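You operate a simulated robot arm through the tools that you are given. There is no shell and no other tool. Be economical: measure what you need, move in short steps, check, and stop when the job is done.

The job below is to be done with a simulated two-armed robot. You get a single attempt, and the scene is never put back.

## Task
Raise and bolt the serving flap, then serve three strokes of syrup on it.
Fine: hold the flap up with one hand while bolting; pump into the dose cup under the spout; the cup goes on the flap. Set down upright: dose cup.

It is judged by the outcome, as a careful person would: the job done as asked, and still so three seconds after it is handed in. It fails if anything else is knocked over, pushed out of place, dropped, spilled or broken.

## Robot
Two 7-joint arms with fingered hands on one trunk, on a base that drives. Base frame: it is fixed to the floor where the robot stands at the start and does not move with it; the origin is under the middle of the robot, x ahead of it, y to its left, z up; the surface under the hand at the start is at about z = 800. Lengths are in mm, angles in degrees, forces in N, time in s.
The left shoulder is at the start at [93, 125, 973], the right one opposite. With the tool pointing down near the work surface each hand reaches from about 500 to 900 mm from the robot's upright axis, wherever it stands, measured 20 degrees to its own side. Places, roughly: case bolt [-4900, 5500, 800]; flap bolt [500, 0, 800]; serving flap [700, 0, 700]; spot under the syrup spout [500, -200, 800]; syrup pump [600, -300, 1000]; top of the serving flap [700, 0, 700]. Payload 4 kg a hand.
The tool frame of a hand sits at the grasp point between the pads (the TCP): z along the fingers, y along the line on which they close. The tips reach 29 mm beyond it. Largest opening 100 mm; the body of the gripper starts 34 mm behind the TCP. The gripper is a hand of 5 fingers: y runs from the thumb to the fingers, the wrist lies at [-15, -105, -177] in the tool frame.
Orientation is that of the tool frame in the base frame, as [roll, pitch, yaw] about the fixed x, y, z axes, in that order (R = Rz(yaw) Ry(pitch) Rx(roll)). With the fingers straight down and the wrist toward the robot, the tool's x, y and z point along [0, 1, 0], [1, 0, 0] and [0, 0, -1] of the base frame.

## Interface
- The arms move only by the tool move_arm. It takes "left_rows", "right_rows" or both (then of equal length, played together; a hand with none holds still); each is a list of rows, each an object (a shift or turn left out is 0) with "angular": the turn, a rotation vector about the tool's x, y, z in units of 5 degrees (1.0 is 5 degrees), a list of three; "delta_pos": the shift along the tool's x, y, z in units of 40 mm (1.0 is 40 mm), a list of three. In form: [{"angular": [ax, ay, az], "delta_pos": [tx, ty, tz]}, ...]. A call has 1 to 8 rows; each row shifts and turns the commanded pose from where the row before left it, along the tool's axes as they then stand. A call with a number of a shift or a turn outside -1 to 1 is refused whole. Rows are played at 5 a second. More than 50 mm and 8.6 degrees between two rows, and nothing of the call is played. A pose out of reach is approached as far as the arm can. The call stops where the force on the tool passes 90 N (or 10 N more than at its start, if that is more) or the arm is blocked; 0.2 s more then pass. In this call time passes only in rows, and 0.2 s behind the last. The reply holds the time, the measured pose of the TCP, the force on the tool along the base axes, the opening and the grip force, in the units named above and with some noise, with the torque about the TCP (base axes, N m) and any sound that the robot's microphone picked up.
- Cameras (640 x 400 px; columns grow to the right, rows downward): "scene" is now at [197.6, -40.5, 1143]; the picture's right is [-0.43, -0.90, 0.00], its down [-0.10, 0.05, -0.99] and it looks along [0.90, -0.43, -0.11] (base axes); focal length 214 px, centre (320, 200). "left" rides on the left gripper at [-66, -86, -121] in its tool frame; the picture's right is [-0.76, -0.31, 0.58], its down [0.59, -0.70, 0.40] and it looks along [0.28, 0.64, 0.71] (tool axes); focal length 247 px, centre (320, 200). "right" rides on the right gripper at [66, -86, -121] in its tool frame; the picture's right is [-0.76, 0.31, -0.58], its down [-0.59, -0.70, 0.40] and it looks along [-0.28, 0.64, 0.71] (tool axes); focal length 247 px, centre (320, 200). There is no depth. A picture from a camera that has moved, and an enlarged one, comes with that camera's place and axes in the base frame and with its lens.
- get_image(camera): a new picture of that camera. It takes no simulated time.
- slide_trunk(by): slides the trunk up (or, below 0, down) by that many mm; the arms and the scene camera ride with it, the base frame stays. It gives what a move gives, with no picture.
- drive_base(legs): drives the robot by 1 to 6 legs, each [ahead, turn to the left] in mm and degrees, along the robot's own axes; the way and the turn of a leg run together, so that a leg with both is an arc; at most 1500 mm and 180 degrees a leg. The arms and the cameras ride along, it lands a little off, and it stops where it bumps. It gives what a move gives.
- set_fingers(index, middle, ring, little, thumb_bend, thumb_turn, hand): sets how far each is bent, from 0 (flat) to 1 (curled in); at 0.3 the hand is open as for a grip, at 0.7 the pads meet at the TCP. One left out holds its place. A second passes; each finger stops where it meets its share of the squeeze, and holds until it gets a number again. It is the only way to open and close the hand. It gives what a move gives, with no picture; readings hold the bend of each and the force on index, middle, ring, little, thumb and palm. thumb_turn goes from beside the hand (0) to across from the fingers (1), as for a grip.
- head_to(pan, tilt): turns the head with the scene camera to pan (to the left, within 80 degrees either way) and tilt (down, from -29 to 69), counted from straight ahead of the robot. It gives what a move gives.
- enlarge(camera, box): a new picture of the part [left, top, right, bottom] of that camera's present view, enlarged. It takes no simulated time.
- job_done(): hands the job in; it is judged then, once.

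Go step by step. Nothing tells you exact positions but the pictures and the camera data: compare them with the known pose of the tool, close in by small moves and look again before you grip or let go. The budget is 120 turns and 100 pictures, counting those below and the enlarged ones. Unless the task says otherwise, let go and move clear before handing in, and close with one line.

The tools are called after "Call:" as a command line: name --argument value ..., lists and objects as JSON in quotes. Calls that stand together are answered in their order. move_arm: Moves the arms, as the interface text tells. Its arguments: {"type":"object","properties":{"left_rows":{"type":"array","items":{"type":"object","properties":{"angular":{"type":"array","items":{"type":"number"}},"delta_pos":{"type":"array","items":{"type":"number"}}}}},"right_rows":{"type":"array","items":{"type":"object","properties":{"angular":{"type":"array","items":{"type":"number"}},"delta_pos":{"type":"array","items":{"type":"number"}}}}}},"required":[]} The other tools are called the same way: slide_trunk (by) slides the trunk up or down; set_fingers (index, middle, ring, little, thumb_bend, thumb_turn, hand) moves the fingers one by one; drive_base (legs) drives the base; head_to (pan, tilt) turns the head that bears the scene camera; get_image (camera) takes a picture; enlarge (camera, box) takes an enlarged picture of a part of a camera's view; job_done () hands the job in.

At the start:

```text
t: 0.0
left_position: [462.2, 173.7, 1186.4]
left_orientation: [180.0, -0.1, 90.0]
left_force: [0.3, -0.2, 0.3]
left_ft_torque: [0.0, 0.01, 0.0]
left_opening: 100.1
left_gripper_force: 0.1
left_shape: jaw
left_bend: [0.3, 0.3, 0.3, 0.3, 0.3, 0.98]
left_finger forces: [0.0, 0.0, 0.0, 0.1, 0.0, 0.1]
right_position: [473.7, -215.4, 1279.7]
right_orientation: [179.9, -0.2, 90.0]
right_force: [0.5, -0.7, 1.0]
right_ft_torque: [0.02, 0.0, 0.03]
right_opening: 100.0
right_gripper_force: 0.0
right_shape: jaw
right_bend: [0.3, 0.3, 0.3, 0.3, 0.3, 0.98]
right_finger forces: [0.0, 0.0, 0.0, 0.0, 0.0, 0.0]
trunk travel left (down, up): [-175.0, 572.0]
robot x, y, heading: [-0.7, 1.6, 0.0]
head pan, tilt: [-25.4, 6.6]
```

scene: 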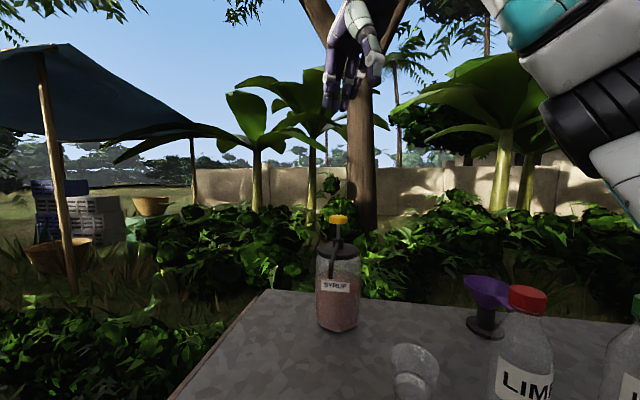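
right: 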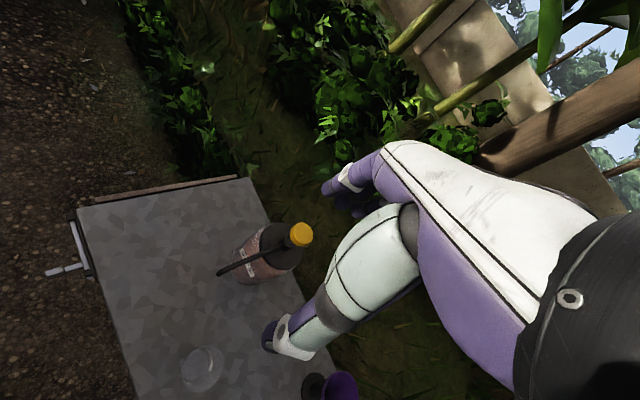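
left: 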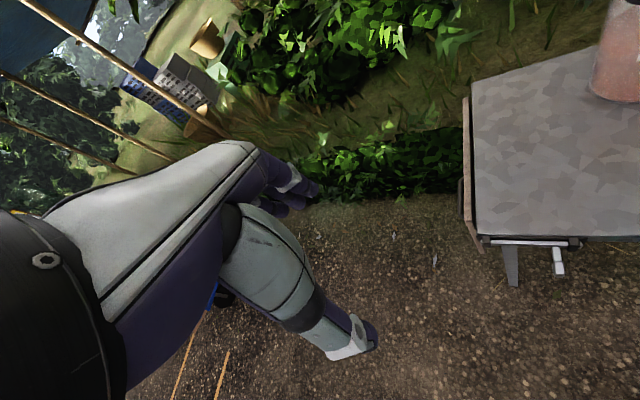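

I see a table with the syrup pump bottle, a cup, a funnel and bottles. The flap hangs at the table's left edge, with the bolt on the near side. I'll look down toward it with the head first.

Call:
head_to --pan 0 --tilt 40

Call:
get_image --camera "scene"

```text
t: 1.0
left_position: [462.6, 174.2, 1186.6]
left_orientation: [-179.9, 0.1, 90.1]
left_force: [0.3, 0.0, -0.2]
left_ft_torque: [-0.01, 0.0, 0.02]
left_opening: 99.8
left_gripper_force: 0.1
left_shape: jaw
left_bend: [0.3, 0.3, 0.3, 0.3, 0.3, 0.98]
left_finger forces: [0.0, 0.0, 0.1, 0.1, 0.0, 0.0]
right_position: [472.9, -216.1, 1280.2]
right_orientation: [179.9, 0.0, 90.0]
right_force: [0.0, -0.3, -0.1]
right_ft_torque: [0.0, 0.02, -0.04]
right_opening: 99.9
right_gripper_force: 0.0
right_shape: jaw
right_bend: [0.3, 0.3, 0.3, 0.3, 0.3, 0.98]
right_finger forces: [0.0, 0.0, 0.0, 0.1, 0.0, 0.0]
trunk travel left (down, up): [-175.0, 572.0]
robot x, y, heading: [0.6, 0.7, -0.1]
head pan, tilt: [0.0, 40.0]
```

```text
96 pictures are left
camera scene: at [199.3, -1.0, 1089.9], right [0.0, -1.0, 0.0], down [-0.64, 0.0, -0.77], along [0.77, 0.0, -0.64], focal length 214 px, centre (320, 200)
```

scene: 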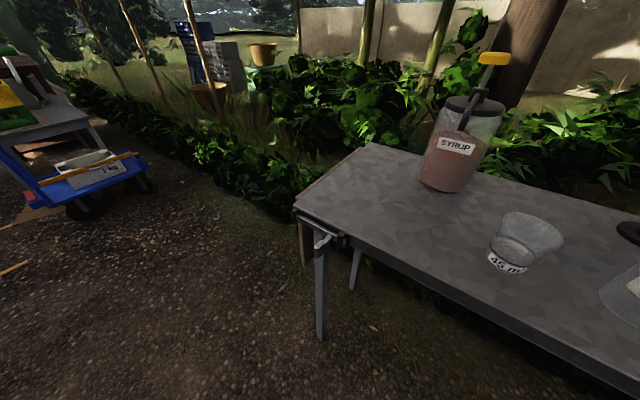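

The table is turned about 35° clockwise. Its near-left corner is around (522, 54), and the flap side runs to about (826, -157). I'll zoom in on the bolt and flap.

Call:
enlarge --camera "scene" --box '[260, 130, 420, 230]'

Call:
enlarge --camera "left" --box '[440, 80, 640, 300]'

Call:
enlarge --camera "right" --box '[30, 160, 350, 400]'

```text
4.00 times, centred on (340, 180) of scene
camera zoom: at [199.3, -1.0, 1089.9], right [0.0, -1.0, 0.0], down [-0.64, 0.0, -0.77], along [0.77, 0.0, -0.64], focal length 858 px, centre (240, 280)
```

zoom: 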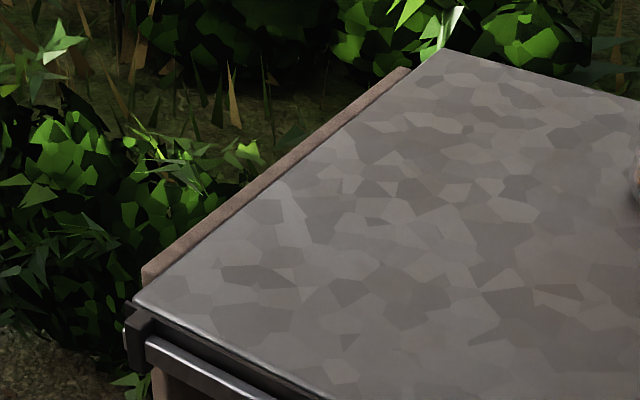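

```text
1.82 times, centred on (540, 190) of left
camera zoom: at [376.9, 108.0, 1306.7], right [-0.31, -0.76, -0.58], down [-0.7, 0.59, -0.4], along [0.64, 0.28, -0.71], focal length 449 px, centre (-80, 218)
```

zoom: 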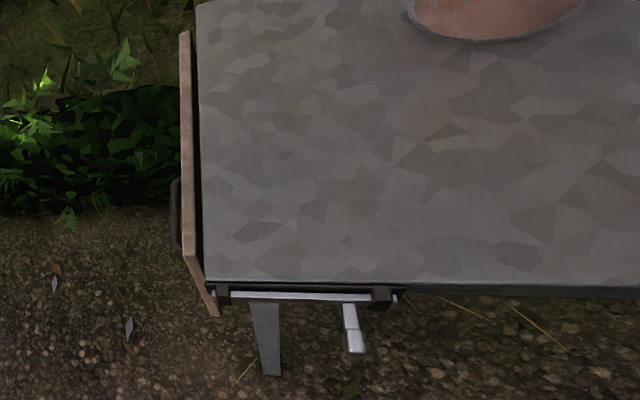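

```text
1.67 times, centred on (190, 280) of right
camera zoom: at [388.7, -149.6, 1400.3], right [0.31, -0.76, 0.58], down [-0.7, -0.59, -0.4], along [0.64, -0.28, -0.71], focal length 412 px, centre (537, 67)
```

zoom: 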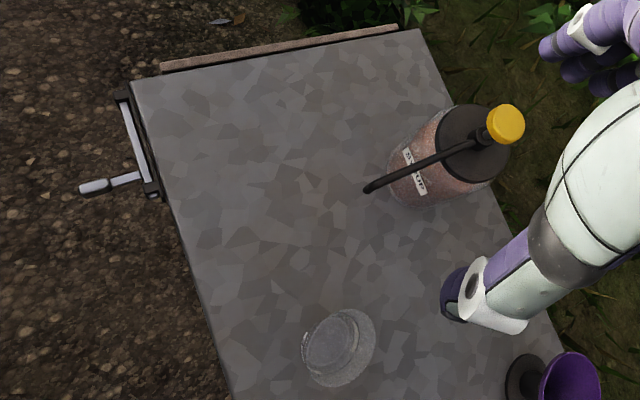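

The knob sits at about (426, 4, 800), and its bolt slides along the table's front edge toward the flap. I'll drive so I face the table squarely with the bolt straight ahead, which puts both the flap and the pump in reach.

Call:
drive_base --legs '[[0, 83], [320, 0], [0, -118]]'

Call:
head_to --pan 0 --tilt 42

Call:
get_image --camera "scene"

Call:
get_image --camera "left"

```text
t: 6.1
left_position: [-86.1, 631.4, 1188.7]
left_orientation: [179.8, -0.5, 172.4]
left_force: [0.3, -0.2, 0.2]
left_ft_torque: [-0.01, -0.02, 0.0]
left_opening: 100.0
left_gripper_force: 0.0
left_shape: jaw
left_bend: [0.3, 0.3, 0.3, 0.3, 0.3, 0.98]
left_finger forces: [0.0, 0.0, 0.1, 0.0, 0.0, 0.0]
right_position: [300.7, 596.9, 1278.3]
right_orientation: [-179.9, -0.3, 172.7]
right_force: [0.3, -0.2, 0.5]
right_ft_torque: [-0.03, 0.0, -0.03]
right_opening: 100.0
right_gripper_force: 0.1
right_shape: jaw
right_bend: [0.3, 0.3, 0.3, 0.3, 0.3, 0.98]
right_finger forces: [0.0, 0.1, 0.0, 0.0, 0.1, 0.1]
trunk travel left (down, up): [-175.0, 572.0]
robot x, y, heading: [20.2, 153.1, 82.8]
head pan, tilt: [0.0, 40.0]
stopped in leg 2: the robot was blocked; the commanded pose is now the measured one
```

```text
t: 6.7
left_position: [-85.2, 633.7, 1188.3]
left_orientation: [179.8, -0.4, 172.6]
left_force: [-0.3, 0.0, -0.5]
left_ft_torque: [0.02, -0.02, -0.01]
left_opening: 99.9
left_gripper_force: 0.0
left_shape: jaw
left_bend: [0.3, 0.3, 0.3, 0.3, 0.3, 0.98]
left_finger forces: [0.0, 0.0, 0.0, 0.1, 0.1, 0.0]
right_position: [301.2, 597.5, 1279.0]
right_orientation: [-179.9, -0.3, 172.7]
right_force: [0.6, 1.0, 0.7]
right_ft_torque: [0.0, 0.03, 0.02]
right_opening: 99.7
right_gripper_force: 0.1
right_shape: jaw
right_bend: [0.3, 0.3, 0.3, 0.3, 0.3, 0.98]
right_finger forces: [0.0, 0.1, 0.0, 0.0, 0.0, 0.0]
trunk travel left (down, up): [-175.0, 572.0]
robot x, y, heading: [20.0, 153.7, 82.6]
head pan, tilt: [0.0, 42.0]
```

```text
92 pictures are left
camera scene: at [52.0, 348.9, 1087.2], right [0.99, -0.13, -0.01], down [-0.09, -0.66, -0.74], along [0.09, 0.74, -0.67], focal length 214 px, centre (320, 200)
```

scene: 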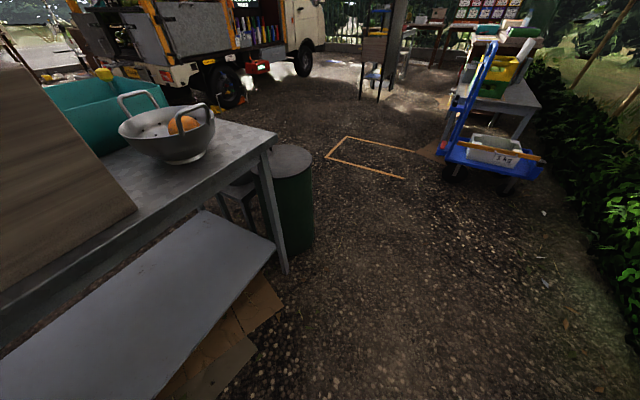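

```text
91 pictures are left
camera left: at [-30.8, 540.1, 1308.6], right [0.71, -0.4, -0.58], down [-0.68, -0.62, -0.4], along [-0.2, 0.68, -0.71], focal length 247 px, centre (320, 200)
```

left: 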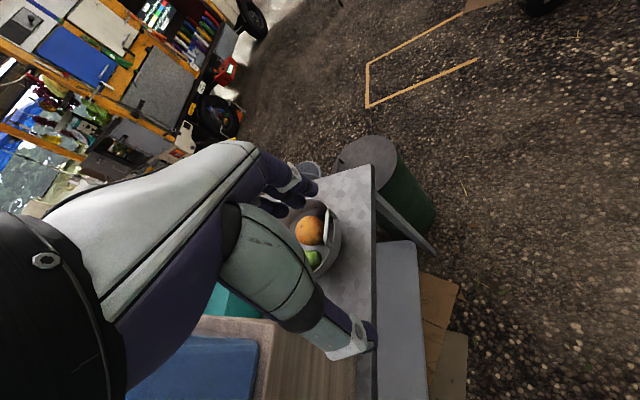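

The drive stopped partway because something blocked the base. A second counter stands behind me, so I'll look down and around before driving again.

Call:
head_to --pan 50 --tilt 60

Call:
get_image --camera "scene"

Call:
head_to --pan -60 --tilt 50

Call:
get_image --camera "scene"

```text
t: 7.9
left_position: [-86.7, 634.2, 1188.8]
left_orientation: [179.7, -0.4, 172.5]
left_force: [0.1, 0.3, -0.3]
left_ft_torque: [-0.03, -0.05, -0.04]
left_opening: 100.1
left_gripper_force: 0.1
left_shape: jaw
left_bend: [0.3, 0.3, 0.3, 0.3, 0.3, 0.98]
left_finger forces: [0.0, 0.0, 0.0, 0.0, 0.0, 0.0]
right_position: [301.3, 597.4, 1277.7]
right_orientation: [-179.9, -0.3, 172.6]
right_force: [-0.6, -0.3, 0.1]
right_ft_torque: [0.0, 0.03, 0.01]
right_opening: 99.9
right_gripper_force: 0.0
right_shape: jaw
right_bend: [0.3, 0.3, 0.3, 0.3, 0.3, 0.98]
right_finger forces: [0.1, 0.0, 0.1, 0.0, 0.0, 0.0]
trunk travel left (down, up): [-175.0, 572.0]
robot x, y, heading: [20.4, 157.2, 82.6]
head pan, tilt: [50.0, 60.0]
```

```text
90 pictures are left
camera scene: at [-3.8, 314.9, 1063.7], right [0.74, 0.68, 0.0], down [0.58, -0.64, -0.5], along [-0.34, 0.37, -0.86], focal length 214 px, centre (320, 200)
```

scene: 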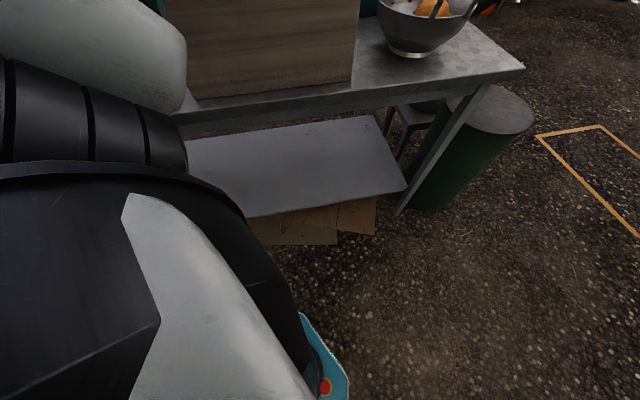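

```text
t: 9.8
left_position: [-84.8, 634.9, 1189.9]
left_orientation: [179.8, -0.4, 172.7]
left_force: [0.0, -0.1, -0.4]
left_ft_torque: [0.01, 0.02, 0.02]
left_opening: 99.8
left_gripper_force: 0.1
left_shape: jaw
left_bend: [0.3, 0.3, 0.3, 0.3, 0.3, 0.98]
left_finger forces: [0.0, 0.1, 0.0, 0.1, 0.0, 0.0]
right_position: [301.0, 596.8, 1279.3]
right_orientation: [-179.9, -0.3, 172.7]
right_force: [1.2, 0.0, -0.2]
right_ft_torque: [-0.02, 0.01, -0.03]
right_opening: 100.1
right_gripper_force: 0.1
right_shape: jaw
right_bend: [0.3, 0.3, 0.3, 0.3, 0.3, 0.98]
right_finger forces: [0.0, 0.0, 0.0, 0.1, 0.0, 0.1]
trunk travel left (down, up): [-175.0, 572.0]
robot x, y, heading: [20.3, 153.5, 82.7]
head pan, tilt: [-60.0, 50.0]
```

```text
89 pictures are left
camera scene: at [112.5, 295.6, 1075.5], right [0.39, -0.92, 0.0], down [-0.71, -0.29, -0.64], along [0.59, 0.25, -0.77], focal length 214 px, centre (320, 200)
```

scene: 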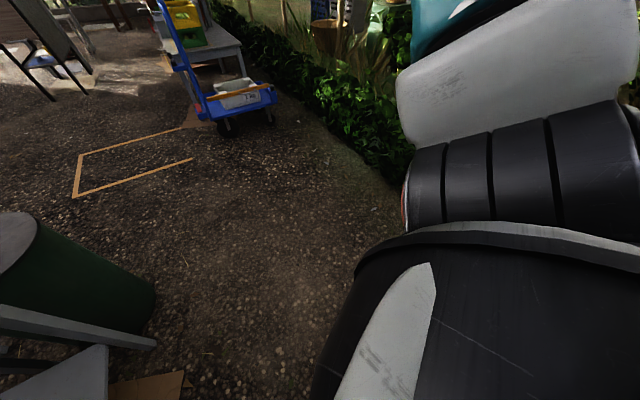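

The left elbow most likely touched the wooden box on the counter behind. I'll zigzag instead, turning right first and then shuffling left.

Call:
drive_base --legs '[[0, -72.7], [100, 0], [0, -90], [-140, 0], [0, 45]]'

Call:
head_to --pan 0 --tilt 42

Call:
get_image --camera "scene"

Call:
get_image --camera "left"

```text
t: 21.0
left_position: [571.6, 219.9, 1186.9]
left_orientation: [180.0, -0.1, 58.7]
left_force: [0.3, 0.3, -0.7]
left_ft_torque: [0.0, 0.0, -0.04]
left_opening: 99.9
left_gripper_force: 0.0
left_shape: jaw
left_bend: [0.3, 0.3, 0.3, 0.3, 0.3, 0.98]
left_finger forces: [0.0, 0.1, 0.1, 0.0, 0.0, 0.0]
right_position: [381.1, -118.0, 1278.9]
right_orientation: [-180.0, 0.0, 58.7]
right_force: [-0.7, -1.0, -0.4]
right_ft_torque: [-0.02, 0.0, -0.01]
right_opening: 100.0
right_gripper_force: 0.0
right_shape: jaw
right_bend: [0.3, 0.3, 0.3, 0.3, 0.3, 0.98]
right_finger forces: [0.0, 0.0, 0.0, 0.1, 0.1, 0.1]
trunk travel left (down, up): [-175.0, 572.0]
robot x, y, heading: [88.9, 312.0, -30.9]
head pan, tilt: [-60.0, 50.0]
```

```text
t: 22.3
left_position: [573.1, 219.8, 1187.8]
left_orientation: [179.8, 0.0, 58.7]
left_force: [-0.1, 0.5, -0.1]
left_ft_torque: [0.0, -0.02, 0.02]
left_opening: 100.2
left_gripper_force: 0.1
left_shape: jaw
left_bend: [0.3, 0.3, 0.3, 0.3, 0.3, 0.98]
left_finger forces: [0.0, 0.0, 0.0, 0.0, 0.0, 0.0]
right_position: [382.0, -119.0, 1277.6]
right_orientation: [-179.9, 0.0, 58.8]
right_force: [-0.6, 0.6, 0.1]
right_ft_torque: [0.0, 0.02, 0.02]
right_opening: 99.8
right_gripper_force: 0.0
right_shape: jaw
right_bend: [0.3, 0.3, 0.3, 0.3, 0.3, 0.98]
right_finger forces: [0.0, 0.0, 0.0, 0.0, 0.0, 0.0]
trunk travel left (down, up): [-175.0, 572.0]
robot x, y, heading: [89.1, 313.2, -31.1]
head pan, tilt: [0.0, 42.0]
```

```text
88 pictures are left
camera scene: at [258.1, 209.3, 1086.8], right [-0.52, -0.86, 0.0], down [-0.57, 0.35, -0.74], along [0.64, -0.38, -0.67], focal length 214 px, centre (320, 200)
```

scene: 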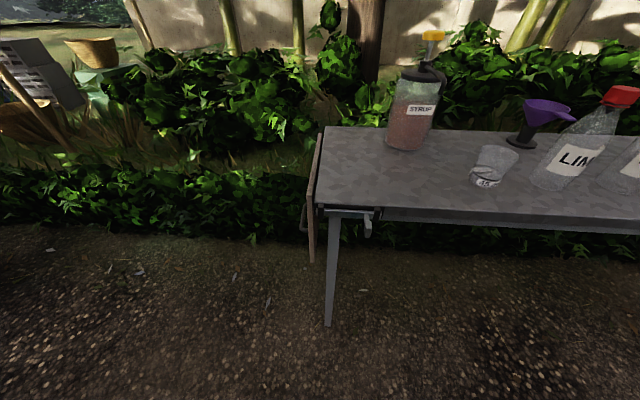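

```text
87 pictures are left
camera left: at [465.6, 208.7, 1307.3], right [-0.66, -0.49, -0.58], down [-0.29, 0.87, -0.4], along [0.7, -0.09, -0.71], focal length 247 px, centre (320, 200)
```

left: 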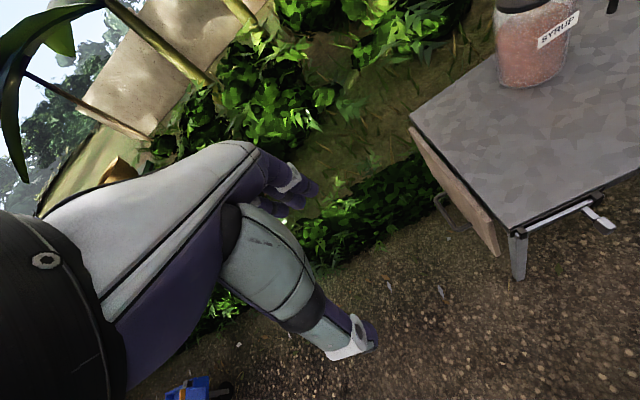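

I'm now at (89, 313), roughly square to the table, and nothing has been disturbed. Next I'll look at the bolt, flap and pull handle in detail.

Call:
enlarge --camera "scene" --box '[280, 110, 440, 270]'

Call:
enlarge --camera "left" --box '[390, 90, 640, 290]'

Call:
enlarge --camera "right" --box '[0, 80, 400, 400]'

```text
2.50 times, centred on (360, 190) of scene
camera zoom: at [258.1, 209.3, 1086.8], right [-0.52, -0.86, 0.0], down [-0.57, 0.35, -0.74], along [0.64, -0.38, -0.67], focal length 536 px, centre (220, 225)
```

zoom: 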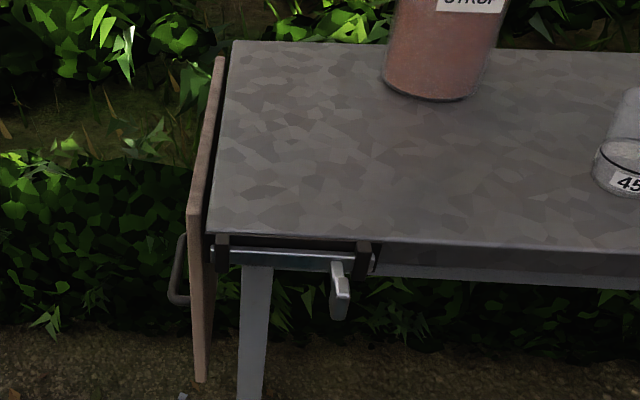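

```text
2.00 times, centred on (515, 190) of left
camera zoom: at [465.6, 208.7, 1307.3], right [-0.66, -0.49, -0.58], down [-0.29, 0.87, -0.4], along [0.7, -0.09, -0.71], focal length 494 px, centre (-70, 220)
```

zoom: 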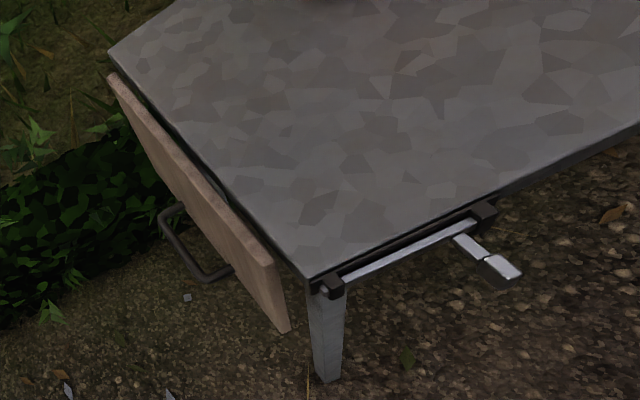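

```text
1.25 times, centred on (200, 240) of right
camera zoom: at [343.6, -17.3, 1399.7], right [-0.13, -0.81, 0.58], down [-0.91, -0.14, -0.4], along [0.4, -0.57, -0.71], focal length 309 px, centre (470, 150)
```

zoom: 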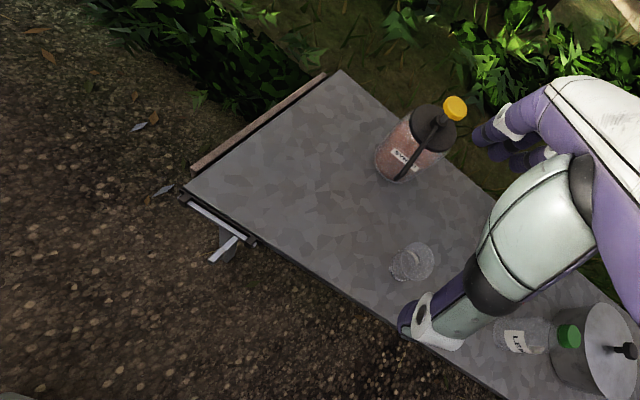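

Working frame: the table corner is at about (529, 58, 800), d = (0.816, -0.577) points into the table, and l = (0.577, 0.816) points toward the flap. The U-handle on the flap is at about (701, 11, 585). I'll shape the left hand to hook it and turn the hand so it comes in from outside and above.

Call:
set_fingers --hand "left" --index 1 --little 1 --middle 0.58 --ring 0.58 --thumb_bend 0.3

Call:
move_arm --left_rows '[{"angular": [-0.293, -0.246, 0.918]}, {"angular": [-0.293, -0.246, 0.918]}, {"angular": [-0.293, -0.246, 0.918]}, {"angular": [-0.293, -0.246, 0.918]}, {"angular": [-0.293, -0.246, 0.918]}, {"angular": [-0.293, -0.246, 0.918]}, {"angular": [-0.293, -0.246, 0.918]}, {"angular": [-0.293, -0.246, 0.918]}]'

Call:
move_arm --left_rows '[{"angular": [-0.293, -0.246, 0.918]}, {"angular": [-0.293, -0.246, 0.918]}, {"angular": [-0.293, -0.246, 0.918]}, {"angular": [-0.293, -0.246, 0.918]}, {"angular": [-0.293, -0.246, 0.918]}, {"angular": [-0.293, -0.246, 0.918]}, {"angular": [-0.293, -0.246, 0.918]}, {"angular": [-0.293, -0.246, 0.918]}]'

Call:
get_image --camera "left"

```text
t: 23.3
left_position: [572.7, 220.3, 1188.0]
left_orientation: [179.8, 0.0, 58.7]
left_force: [0.0, 0.9, 0.3]
left_ft_torque: [0.03, 0.01, 0.0]
left_opening: 48.4
left_gripper_force: 0.0
left_shape: fingers
left_bend: [1.0, 0.57, 0.57, 1.0, 0.3, 0.98]
left_finger forces: [0.0, 0.1, 0.0, 0.0, 0.0, 0.0]
right_position: [383.1, -118.4, 1280.3]
right_orientation: [-179.9, 0.0, 58.8]
right_force: [-1.0, -0.1, -1.3]
right_ft_torque: [0.0, -0.03, -0.03]
right_opening: 99.9
right_gripper_force: 0.0
right_shape: jaw
right_bend: [0.3, 0.3, 0.3, 0.3, 0.3, 0.98]
right_finger forces: [0.1, 0.0, 0.0, 0.1, 0.1, 0.0]
trunk travel left (down, up): [-175.0, 572.0]
robot x, y, heading: [90.9, 310.6, -31.0]
head pan, tilt: [0.0, 42.0]
```

```text
t: 25.1
left_position: [572.8, 219.7, 1188.1]
left_orientation: [165.9, 5.5, 21.0]
left_force: [-0.7, -0.3, 0.6]
left_ft_torque: [0.01, -0.04, -0.03]
left_opening: 48.6
left_gripper_force: 0.1
left_shape: fingers
left_bend: [1.0, 0.57, 0.57, 1.0, 0.3, 0.98]
left_finger forces: [0.0, 0.1, 0.0, 0.0, 0.0, 0.0]
right_position: [382.2, -118.5, 1278.6]
right_orientation: [-179.8, -0.1, 58.8]
right_force: [0.4, -0.1, -0.2]
right_ft_torque: [0.03, 0.02, -0.03]
right_opening: 100.1
right_gripper_force: 0.2
right_shape: jaw
right_bend: [0.3, 0.3, 0.3, 0.3, 0.3, 0.98]
right_finger forces: [0.0, 0.0, 0.0, 0.0, 0.0, 0.1]
trunk travel left (down, up): [-175.0, 572.0]
robot x, y, heading: [84.6, 313.6, -30.9]
head pan, tilt: [0.0, 42.0]
```

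```text
t: 26.9
left_position: [572.6, 219.5, 1187.4]
left_orientation: [151.6, 1.2, -16.7]
left_force: [-0.6, 0.2, 0.4]
left_ft_torque: [0.03, -0.01, -0.02]
left_opening: 48.7
left_gripper_force: 0.1
left_shape: fingers
left_bend: [1.0, 0.57, 0.57, 1.0, 0.3, 0.98]
left_finger forces: [0.1, 0.0, 0.1, 0.0, 0.1, 0.0]
right_position: [382.1, -119.2, 1278.7]
right_orientation: [-179.8, 0.0, 58.7]
right_force: [-0.6, -0.9, -0.8]
right_ft_torque: [-0.01, 0.01, -0.03]
right_opening: 99.9
right_gripper_force: 0.1
right_shape: jaw
right_bend: [0.3, 0.3, 0.3, 0.3, 0.3, 0.98]
right_finger forces: [0.0, 0.0, 0.0, 0.0, 0.1, 0.0]
trunk travel left (down, up): [-175.0, 572.0]
robot x, y, heading: [89.3, 311.2, -30.9]
head pan, tilt: [0.0, 42.0]
```

```text
83 pictures are left
camera left: at [549.8, 366.1, 1253.2], right [-0.74, 0.22, -0.64], down [0.67, 0.24, -0.7], along [0.0, -0.94, -0.33], focal length 247 px, centre (320, 200)
```

left: 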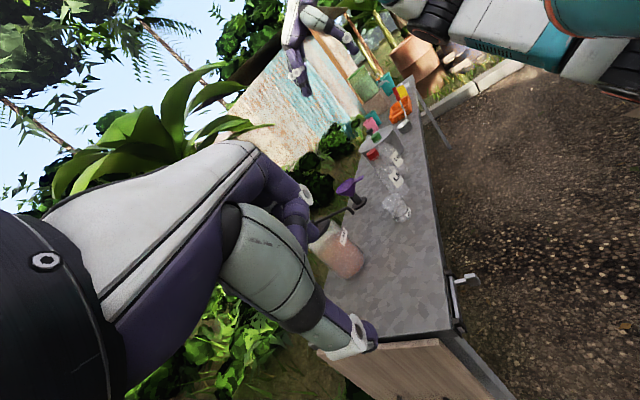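

The turn worked as planned. Now I'll move the left hand down to a staging point outside and above the handle.

Call:
move_arm --left_rows '[{"delta_pos": [0.428, -0.367, 0.902]}, {"delta_pos": [0.428, -0.367, 0.902]}, {"delta_pos": [0.428, -0.367, 0.902]}, {"delta_pos": [0.428, -0.367, 0.902]}, {"delta_pos": [0.428, -0.367, 0.902]}]'

Call:
move_arm --left_rows '[{"delta_pos": [0.428, -0.367, 0.902]}, {"delta_pos": [0.428, -0.367, 0.902]}, {"delta_pos": [0.428, -0.367, 0.902]}, {"delta_pos": [0.428, -0.367, 0.902]}, {"delta_pos": [0.428, -0.367, 0.902]}]'

Call:
get_image --camera "left"

Call:
head_to --pan 10 --tilt 50

Call:
get_image --camera "scene"

```text
t: 28.1
left_position: [646.4, 176.3, 991.0]
left_orientation: [151.6, 1.1, -16.8]
left_force: [0.0, 0.4, -0.5]
left_ft_torque: [0.01, 0.0, -0.01]
left_opening: 48.3
left_gripper_force: 0.2
left_shape: fingers
left_bend: [1.0, 0.57, 0.57, 1.0, 0.3, 0.98]
left_finger forces: [0.1, 0.0, 0.1, 0.1, 0.0, 0.0]
right_position: [382.7, -118.8, 1278.0]
right_orientation: [-179.8, 0.0, 58.8]
right_force: [-0.4, -0.4, -0.3]
right_ft_torque: [-0.01, 0.0, -0.02]
right_opening: 99.8
right_gripper_force: 0.0
right_shape: jaw
right_bend: [0.3, 0.3, 0.3, 0.3, 0.3, 0.98]
right_finger forces: [0.0, 0.0, 0.0, 0.0, 0.1, 0.1]
trunk travel left (down, up): [-175.0, 572.0]
robot x, y, heading: [85.9, 312.8, -31.2]
head pan, tilt: [0.0, 42.0]
```

```text
t: 29.3
left_position: [716.4, 132.1, 795.2]
left_orientation: [151.5, 1.1, -16.7]
left_force: [0.5, -0.3, 0.0]
left_ft_torque: [0.02, -0.01, 0.01]
left_opening: 48.7
left_gripper_force: 0.1
left_shape: fingers
left_bend: [1.0, 0.57, 0.57, 1.0, 0.3, 0.98]
left_finger forces: [0.0, 0.0, 0.1, 0.0, 0.0, 0.0]
right_position: [382.2, -118.1, 1279.6]
right_orientation: [-179.8, 0.1, 58.7]
right_force: [0.9, 0.3, 0.8]
right_ft_torque: [0.01, -0.02, -0.01]
right_opening: 99.7
right_gripper_force: 0.0
right_shape: jaw
right_bend: [0.3, 0.3, 0.3, 0.3, 0.3, 0.98]
right_finger forces: [0.1, 0.1, 0.0, 0.0, 0.0, 0.1]
trunk travel left (down, up): [-175.0, 572.0]
robot x, y, heading: [87.8, 310.1, -31.1]
head pan, tilt: [0.0, 42.0]
```

```text
82 pictures are left
camera left: at [693.8, 278.2, 861.7], right [-0.74, 0.22, -0.64], down [0.67, 0.24, -0.7], along [0.01, -0.94, -0.33], focal length 247 px, centre (320, 200)
```

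left: 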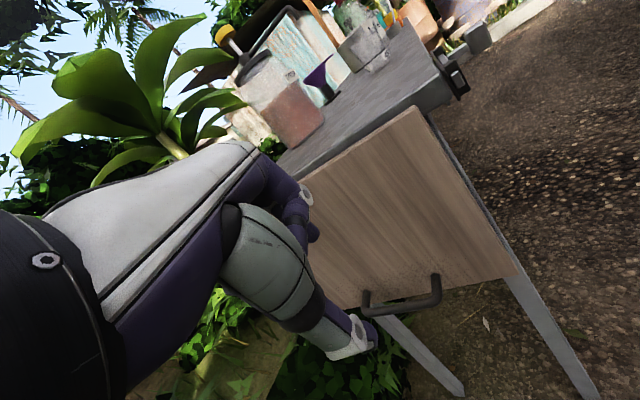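

```text
t: 30.0
left_position: [716.9, 131.6, 795.6]
left_orientation: [151.6, 1.2, -16.7]
left_force: [0.6, -0.1, 0.7]
left_ft_torque: [0.02, 0.0, 0.01]
left_opening: 48.6
left_gripper_force: 0.0
left_shape: fingers
left_bend: [1.0, 0.57, 0.57, 1.0, 0.3, 0.98]
left_finger forces: [0.0, 0.0, 0.1, 0.1, 0.0, 0.1]
right_position: [382.6, -119.0, 1279.1]
right_orientation: [-180.0, 0.0, 58.8]
right_force: [-0.3, 0.8, 0.1]
right_ft_torque: [0.01, 0.0, -0.02]
right_opening: 100.1
right_gripper_force: 0.0
right_shape: jaw
right_bend: [0.3, 0.3, 0.3, 0.3, 0.3, 0.98]
right_finger forces: [0.0, 0.0, 0.0, 0.0, 0.0, 0.0]
trunk travel left (down, up): [-175.0, 572.0]
robot x, y, heading: [90.3, 312.8, -31.1]
head pan, tilt: [10.0, 50.0]
```

```text
81 pictures are left
camera scene: at [258.4, 224.8, 1075.6], right [-0.36, -0.93, 0.0], down [-0.71, 0.28, -0.64], along [0.6, -0.23, -0.77], focal length 214 px, centre (320, 200)
```

scene: 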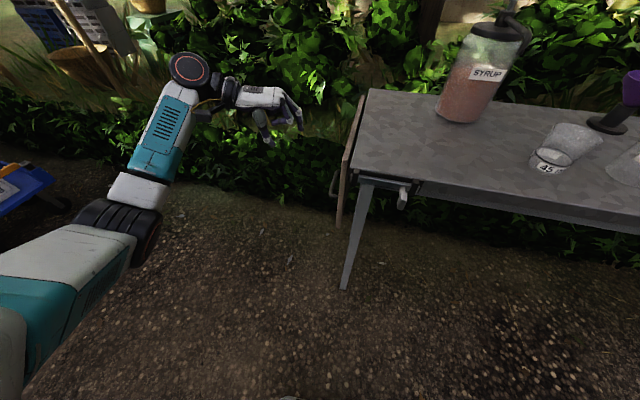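

The U-handle is clear in view, with the bar centre near (709, 5, 570), and the hand is lined up along its approach axis. I'll advance most of the way and check.

Call:
move_arm --left_rows '[{"delta_pos": [0.18, 0.06, 1.0]}, {"delta_pos": [0.18, 0.06, 1.0]}, {"delta_pos": [0.18, 0.06, 1.0]}, {"delta_pos": [0.18, 0.06, 1.0]}]'

Call:
get_image --camera "left"

Call:
enlarge --camera "scene" --box '[220, 80, 420, 240]'

```text
t: 31.0
left_position: [718.3, 42.0, 661.8]
left_orientation: [151.6, 1.1, -16.7]
left_force: [0.6, 0.0, 0.2]
left_ft_torque: [-0.02, -0.01, 0.0]
left_opening: 48.6
left_gripper_force: 0.0
left_shape: fingers
left_bend: [1.0, 0.57, 0.57, 1.0, 0.3, 0.98]
left_finger forces: [0.0, 0.0, 0.0, 0.0, 0.1, 0.1]
right_position: [381.6, -119.6, 1278.5]
right_orientation: [-179.8, -0.1, 58.8]
right_force: [0.1, 0.5, -0.3]
right_ft_torque: [-0.02, 0.0, 0.03]
right_opening: 100.0
right_gripper_force: 0.2
right_shape: jaw
right_bend: [0.3, 0.3, 0.3, 0.3, 0.3, 0.98]
right_finger forces: [0.0, 0.1, 0.0, 0.1, 0.1, 0.0]
trunk travel left (down, up): [-175.0, 572.0]
robot x, y, heading: [85.8, 312.6, -31.2]
head pan, tilt: [10.0, 50.0]
```

```text
80 pictures are left
camera left: at [695.3, 187.6, 726.4], right [-0.74, 0.22, -0.64], down [0.67, 0.25, -0.7], along [0.01, -0.94, -0.33], focal length 247 px, centre (320, 200)
```

left: 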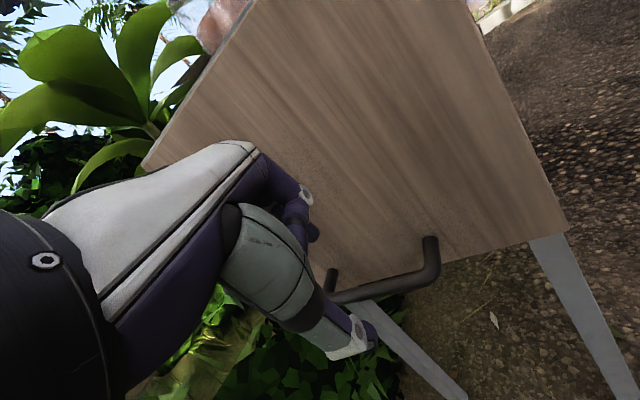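

```text
2.50 times, centred on (320, 160) of scene
camera zoom: at [258.5, 224.6, 1075.5], right [-0.36, -0.93, 0.0], down [-0.71, 0.28, -0.64], along [0.6, -0.23, -0.77], focal length 536 px, centre (320, 300)
```

zoom: 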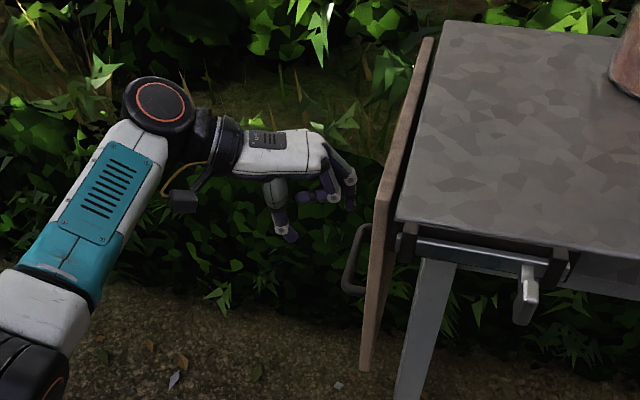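

From the combined views, the bar runs p≈129–248 at q≈58, z≈555, so its centre is about (713, -1, 555). I'll slide the fingers down between the bar and the flap.

Call:
move_arm --left_rows '[{"delta_pos": [0.1, -0.03, 0.9]}, {"delta_pos": [0.1, -0.03, 0.9]}, {"delta_pos": [0, 0, 0.85]}]'

Call:
get_image --camera "left"

Call:
enlarge --camera "scene" --box '[260, 110, 420, 240]'

```text
t: 31.8
left_position: [710.0, -4.4, 565.8]
left_orientation: [151.6, 1.1, -16.7]
left_force: [1.2, 0.5, -0.5]
left_ft_torque: [0.02, -0.01, 0.06]
left_opening: 48.7
left_gripper_force: 0.7
left_shape: fingers
left_bend: [1.0, 0.58, 0.57, 1.0, 0.3, 0.98]
left_finger forces: [0.0, 0.7, 0.0, 0.0, 0.1, 0.0]
right_position: [382.0, -119.4, 1278.9]
right_orientation: [-180.0, 0.0, 58.8]
right_force: [0.1, 0.4, 0.4]
right_ft_torque: [0.03, 0.0, 0.01]
right_opening: 99.7
right_gripper_force: 0.0
right_shape: jaw
right_bend: [0.3, 0.3, 0.3, 0.3, 0.3, 0.98]
right_finger forces: [0.0, 0.0, 0.2, 0.1, 0.0, 0.0]
trunk travel left (down, up): [-175.0, 572.0]
robot x, y, heading: [89.3, 309.2, -31.0]
head pan, tilt: [10.0, 50.0]
```

```text
78 pictures are left
camera left: at [687.9, 141.1, 632.0], right [-0.74, 0.22, -0.64], down [0.67, 0.25, -0.7], along [0.01, -0.94, -0.33], focal length 247 px, centre (320, 200)
```

left: 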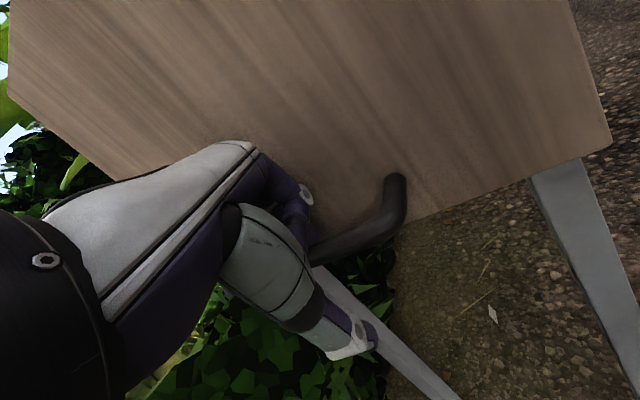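

```text
3.08 times, centred on (340, 175) of scene
camera zoom: at [258.5, 224.8, 1075.6], right [-0.36, -0.93, 0.0], down [-0.71, 0.28, -0.64], along [0.6, -0.23, -0.77], focal length 660 px, centre (258, 277)
```

zoom: 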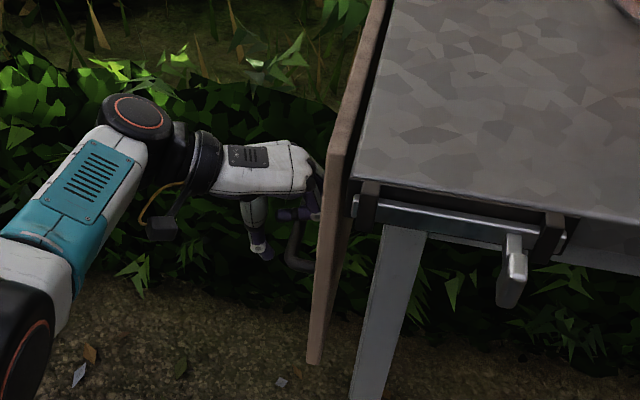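

The bar looks to be between the fingers, which are on the inner side, and the thumb. I'll close the grip.

Call:
set_fingers --hand "left" --thumb_bend 0.75 --middle 0.72 --ring 0.72

Call:
get_image --camera "left"

```text
t: 32.8
left_position: [711.6, -4.2, 563.4]
left_orientation: [151.7, 1.3, -16.8]
left_force: [0.8, 2.2, -11.9]
left_ft_torque: [-0.17, -0.04, -0.17]
left_opening: 34.5
left_gripper_force: 8.0
left_shape: fingers
left_bend: [1.0, 0.72, 0.71, 1.0, 0.64, 0.98]
left_finger forces: [0.0, 0.1, 2.8, 0.1, 12.8, 0.0]
right_position: [382.5, -120.4, 1278.1]
right_orientation: [-179.8, 0.0, 58.8]
right_force: [-0.1, 0.4, -1.0]
right_ft_torque: [0.0, -0.03, 0.03]
right_opening: 100.0
right_gripper_force: 0.0
right_shape: jaw
right_bend: [0.3, 0.3, 0.3, 0.3, 0.3, 0.98]
right_finger forces: [0.0, 0.1, 0.0, 0.1, 0.0, 0.1]
trunk travel left (down, up): [-175.0, 572.0]
robot x, y, heading: [89.8, 313.5, -31.1]
head pan, tilt: [10.0, 50.0]
```

```text
76 pictures are left
camera left: at [687.9, 141.4, 630.4], right [-0.74, 0.22, -0.64], down [0.67, 0.25, -0.7], along [0.0, -0.94, -0.33], focal length 247 px, centre (320, 200)
```

left: 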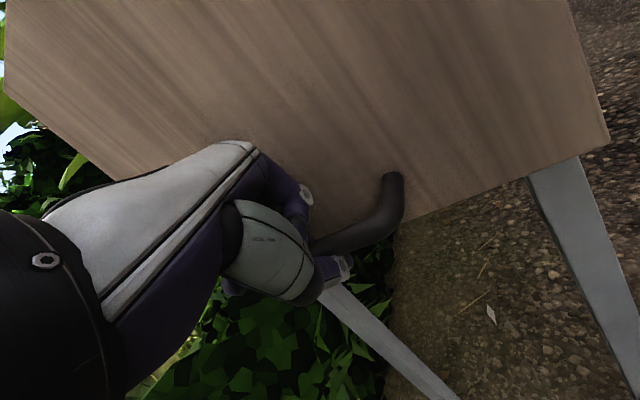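

Thumb and ring finger are on the bar. I'll curl the fingers further so they wrap it before pulling.

Call:
set_fingers --hand "left" --middle 0.95 --ring 0.95 --thumb_bend 0.75

Call:
enlarge --camera "left" --box '[220, 130, 440, 330]'

```text
t: 33.8
left_position: [711.3, -5.8, 566.0]
left_orientation: [151.5, 1.2, -16.6]
left_force: [4.4, -1.4, -9.5]
left_ft_torque: [0.01, 0.0, -0.52]
left_opening: 35.1
left_gripper_force: 17.1
left_shape: fingers
left_bend: [1.0, 0.79, 0.74, 1.0, 0.6, 0.98]
left_finger forces: [0.1, 9.7, 9.0, 0.0, 15.7, 0.1]
right_position: [383.2, -118.6, 1278.3]
right_orientation: [-179.8, 0.0, 58.7]
right_force: [-0.6, 0.6, -0.1]
right_ft_torque: [-0.02, 0.0, 0.01]
right_opening: 100.1
right_gripper_force: 0.1
right_shape: jaw
right_bend: [0.3, 0.3, 0.3, 0.3, 0.3, 0.98]
right_finger forces: [0.0, 0.0, 0.0, 0.1, 0.0, 0.0]
trunk travel left (down, up): [-175.0, 572.0]
robot x, y, heading: [90.7, 308.9, -31.2]
head pan, tilt: [10.0, 50.0]
```

```text
2.00 times, centred on (330, 230) of left
camera zoom: at [688.3, 140.6, 631.6], right [-0.74, 0.22, -0.64], down [0.67, 0.25, -0.7], along [0.01, -0.94, -0.33], focal length 494 px, centre (300, 140)
```

zoom: 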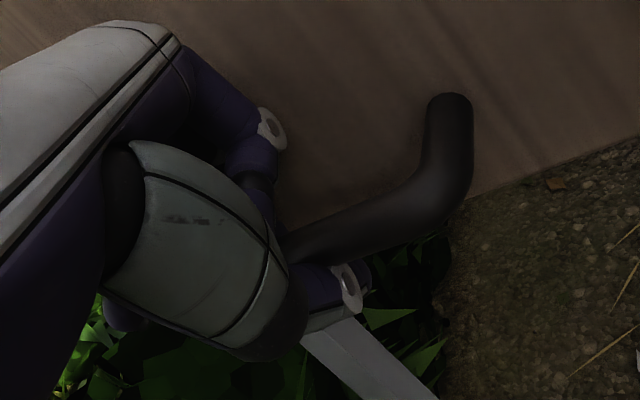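

The grip is solid, with fingers at about 9 N each and the thumb at 16 N. I'll swing the flap up in 5° steps with the hand turning along, 20° first as a test.

Call:
move_arm --left_rows '[{"angular": [0.473, 0.14, 0.075], "delta_pos": [0.076, -0.173, -0.156]}, {"angular": [0.473, 0.14, 0.075], "delta_pos": [0.076, -0.173, -0.156]}, {"angular": [0.947, 0.28, 0.151], "delta_pos": [0.152, -0.346, -0.312]}, {"angular": [0.947, 0.28, 0.151], "delta_pos": [0.152, -0.346, -0.312]}, {"angular": [0.947, 0.28, 0.151], "delta_pos": [0.152, -0.346, -0.312]}]'

Call:
get_image --camera "scene"

```text
t: 35.0
left_position: [753.0, 55.1, 593.5]
left_orientation: [170.6, -5.0, -17.8]
left_force: [7.7, -4.9, -2.4]
left_ft_torque: [0.04, 0.06, -0.53]
left_opening: 34.4
left_gripper_force: 14.3
left_shape: fingers
left_bend: [1.0, 0.79, 0.74, 1.0, 0.6, 0.99]
left_finger forces: [0.0, 7.6, 8.3, 0.0, 13.0, 0.0]
right_position: [382.7, -118.2, 1279.2]
right_orientation: [-179.8, 0.0, 58.8]
right_force: [0.4, 0.0, 0.6]
right_ft_torque: [0.03, 0.01, 0.03]
right_opening: 99.7
right_gripper_force: 0.1
right_shape: jaw
right_bend: [0.3, 0.3, 0.3, 0.3, 0.3, 0.98]
right_finger forces: [0.0, 0.0, 0.0, 0.0, 0.0, 0.0]
trunk travel left (down, up): [-175.0, 572.0]
robot x, y, heading: [89.7, 311.0, -31.6]
head pan, tilt: [10.0, 50.0]
```

```text
74 pictures are left
camera scene: at [258.9, 224.4, 1075.6], right [-0.36, -0.93, 0.0], down [-0.71, 0.28, -0.64], along [0.6, -0.23, -0.77], focal length 214 px, centre (320, 200)
```

scene: 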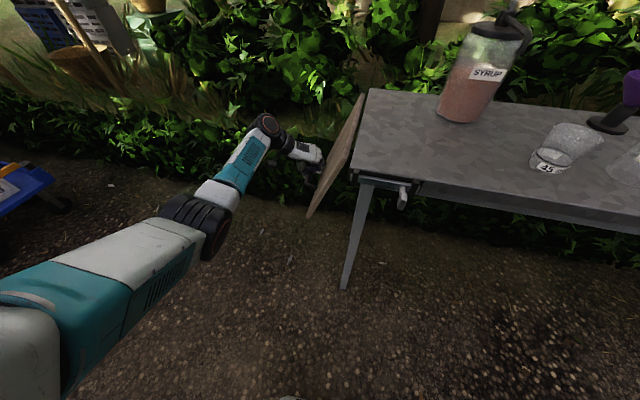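

The flap is coming up with the hand, with low forces. I'll continue the swing.

Call:
move_arm --left_rows '[{"angular": [0.947, 0.28, 0.151], "delta_pos": [0.152, -0.346, -0.312]}, {"angular": [0.947, 0.28, 0.151], "delta_pos": [0.152, -0.346, -0.312]}, {"angular": [0.947, 0.28, 0.151], "delta_pos": [0.152, -0.346, -0.312]}, {"angular": [0.947, 0.28, 0.151], "delta_pos": [0.152, -0.346, -0.312]}, {"angular": [0.947, 0.28, 0.151], "delta_pos": [0.152, -0.346, -0.312]}, {"angular": [0.947, 0.28, 0.151], "delta_pos": [0.152, -0.346, -0.312]}]'

Call:
get_image --camera "scene"

```text
t: 36.4
left_position: [802.8, 122.4, 675.1]
left_orientation: [-159.9, -13.0, -23.1]
left_force: [0.9, -2.8, -0.6]
left_ft_torque: [0.14, 0.21, -0.4]
left_opening: 34.3
left_gripper_force: 14.7
left_shape: fingers
left_bend: [1.0, 0.8, 0.75, 1.0, 0.6, 0.98]
left_finger forces: [0.0, 7.1, 7.9, 0.0, 13.0, 0.0]
right_position: [382.3, -117.7, 1280.2]
right_orientation: [-179.8, 0.0, 58.8]
right_force: [-0.1, 0.3, 0.2]
right_ft_torque: [0.0, 0.02, -0.01]
right_opening: 100.1
right_gripper_force: 0.0
right_shape: jaw
right_bend: [0.3, 0.3, 0.3, 0.3, 0.3, 0.98]
right_finger forces: [0.0, 0.1, 0.1, 0.0, 0.1, 0.1]
trunk travel left (down, up): [-175.0, 572.0]
robot x, y, heading: [85.8, 313.9, -31.3]
head pan, tilt: [10.0, 50.0]
```

```text
73 pictures are left
camera scene: at [258.5, 224.6, 1075.6], right [-0.36, -0.93, 0.0], down [-0.71, 0.28, -0.64], along [0.6, -0.23, -0.77], focal length 214 px, centre (320, 200)
```

scene: 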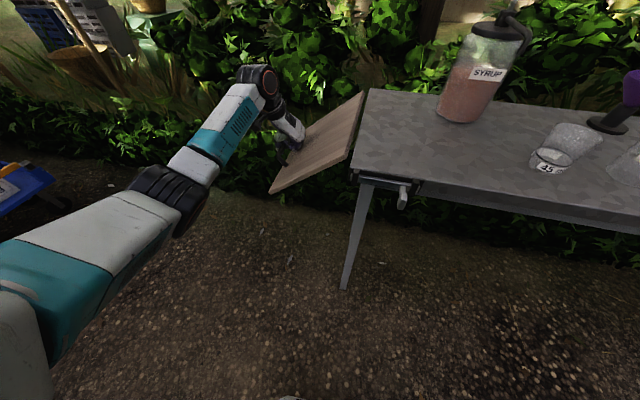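

The flap is about 50° up. I'll continue.

Call:
move_arm --left_rows '[{"angular": [0.947, 0.28, 0.151], "delta_pos": [0.152, -0.346, -0.312]}, {"angular": [0.947, 0.28, 0.151], "delta_pos": [0.152, -0.346, -0.312]}, {"angular": [0.947, 0.28, 0.151], "delta_pos": [0.152, -0.346, -0.312]}, {"angular": [0.947, 0.28, 0.151], "delta_pos": [0.152, -0.346, -0.312]}, {"angular": [0.947, 0.28, 0.151], "delta_pos": [0.152, -0.346, -0.312]}]'

Call:
get_image --camera "scene"

```text
t: 37.6
left_position: [820.5, 145.8, 768.7]
left_orientation: [-134.5, -16.7, -30.1]
left_force: [-0.6, 11.4, -2.9]
left_ft_torque: [0.19, 0.43, -0.17]
left_opening: 34.5
left_gripper_force: 16.4
left_shape: fingers
left_bend: [1.0, 0.8, 0.75, 1.0, 0.6, 0.97]
left_finger forces: [0.0, 8.9, 8.9, 0.1, 16.5, 0.0]
right_position: [382.7, -116.7, 1279.2]
right_orientation: [-180.0, 0.1, 58.9]
right_force: [-0.5, 0.0, 0.6]
right_ft_torque: [0.02, -0.02, 0.01]
right_opening: 99.7
right_gripper_force: 0.1
right_shape: jaw
right_bend: [0.3, 0.3, 0.3, 0.3, 0.3, 0.98]
right_finger forces: [0.1, 0.0, 0.0, 0.1, 0.0, 0.0]
trunk travel left (down, up): [-175.0, 572.0]
robot x, y, heading: [87.5, 309.8, -30.9]
head pan, tilt: [10.0, 50.0]
```

```text
72 pictures are left
camera scene: at [258.7, 225.7, 1075.7], right [-0.36, -0.93, 0.0], down [-0.71, 0.28, -0.64], along [0.6, -0.23, -0.77], focal length 214 px, centre (320, 200)
```

scene: 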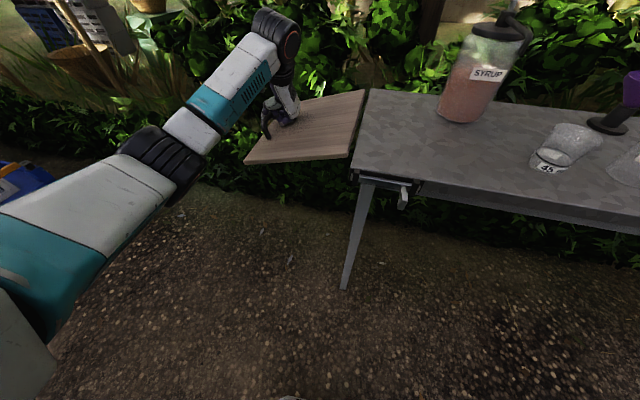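

The flap is at about 74°, and a circle fit puts the hinge near q=11, z=789. The last 15° comes next.

Call:
move_arm --left_rows '[{"angular": [0.947, 0.28, 0.151], "delta_pos": [0.157, -0.366, -0.306]}, {"angular": [0.947, 0.28, 0.151], "delta_pos": [0.157, -0.366, -0.306]}, {"angular": [0.8, 0.24, 0.13], "delta_pos": [0.14, -0.32, -0.27]}]'

Call:
get_image --camera "scene"

Call:
enlarge --camera "scene" --box '[220, 70, 420, 220]'

```text
t: 38.4
left_position: [819.5, 144.0, 825.8]
left_orientation: [-119.8, -17.6, -34.9]
left_force: [-0.2, 12.7, 0.1]
left_ft_torque: [0.14, 0.41, 0.04]
left_opening: 34.9
left_gripper_force: 16.8
left_shape: fingers
left_bend: [1.0, 0.8, 0.75, 1.0, 0.6, 0.97]
left_finger forces: [0.1, 8.8, 8.9, 0.0, 16.6, 0.1]
right_position: [382.1, -117.1, 1279.2]
right_orientation: [-179.9, 0.0, 58.8]
right_force: [0.7, 0.0, -0.1]
right_ft_torque: [0.0, 0.0, 0.0]
right_opening: 100.3
right_gripper_force: 0.1
right_shape: jaw
right_bend: [0.3, 0.3, 0.3, 0.3, 0.3, 0.98]
right_finger forces: [0.0, 0.0, 0.0, 0.0, 0.0, 0.0]
trunk travel left (down, up): [-175.0, 572.0]
robot x, y, heading: [90.0, 312.6, -31.0]
head pan, tilt: [10.0, 50.0]
```

```text
71 pictures are left
camera scene: at [258.5, 225.9, 1075.7], right [-0.36, -0.93, 0.0], down [-0.71, 0.28, -0.64], along [0.6, -0.23, -0.77], focal length 214 px, centre (320, 200)
```

scene: 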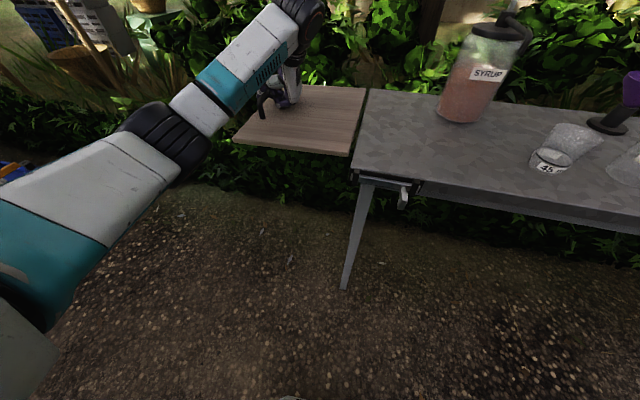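

```text
2.67 times, centred on (320, 145) of scene
camera zoom: at [258.5, 225.9, 1075.7], right [-0.36, -0.93, 0.0], down [-0.71, 0.28, -0.64], along [0.6, -0.23, -0.77], focal length 572 px, centre (320, 347)
```

zoom: 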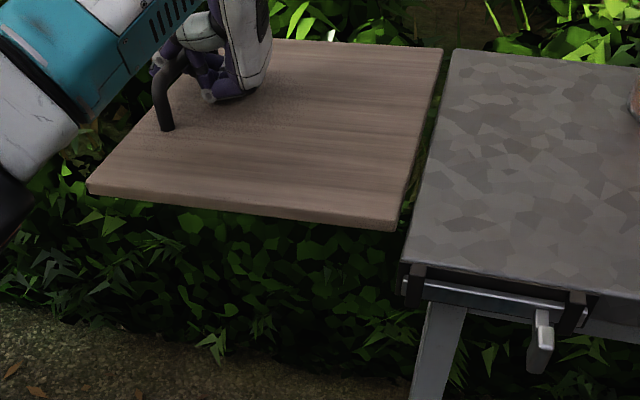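

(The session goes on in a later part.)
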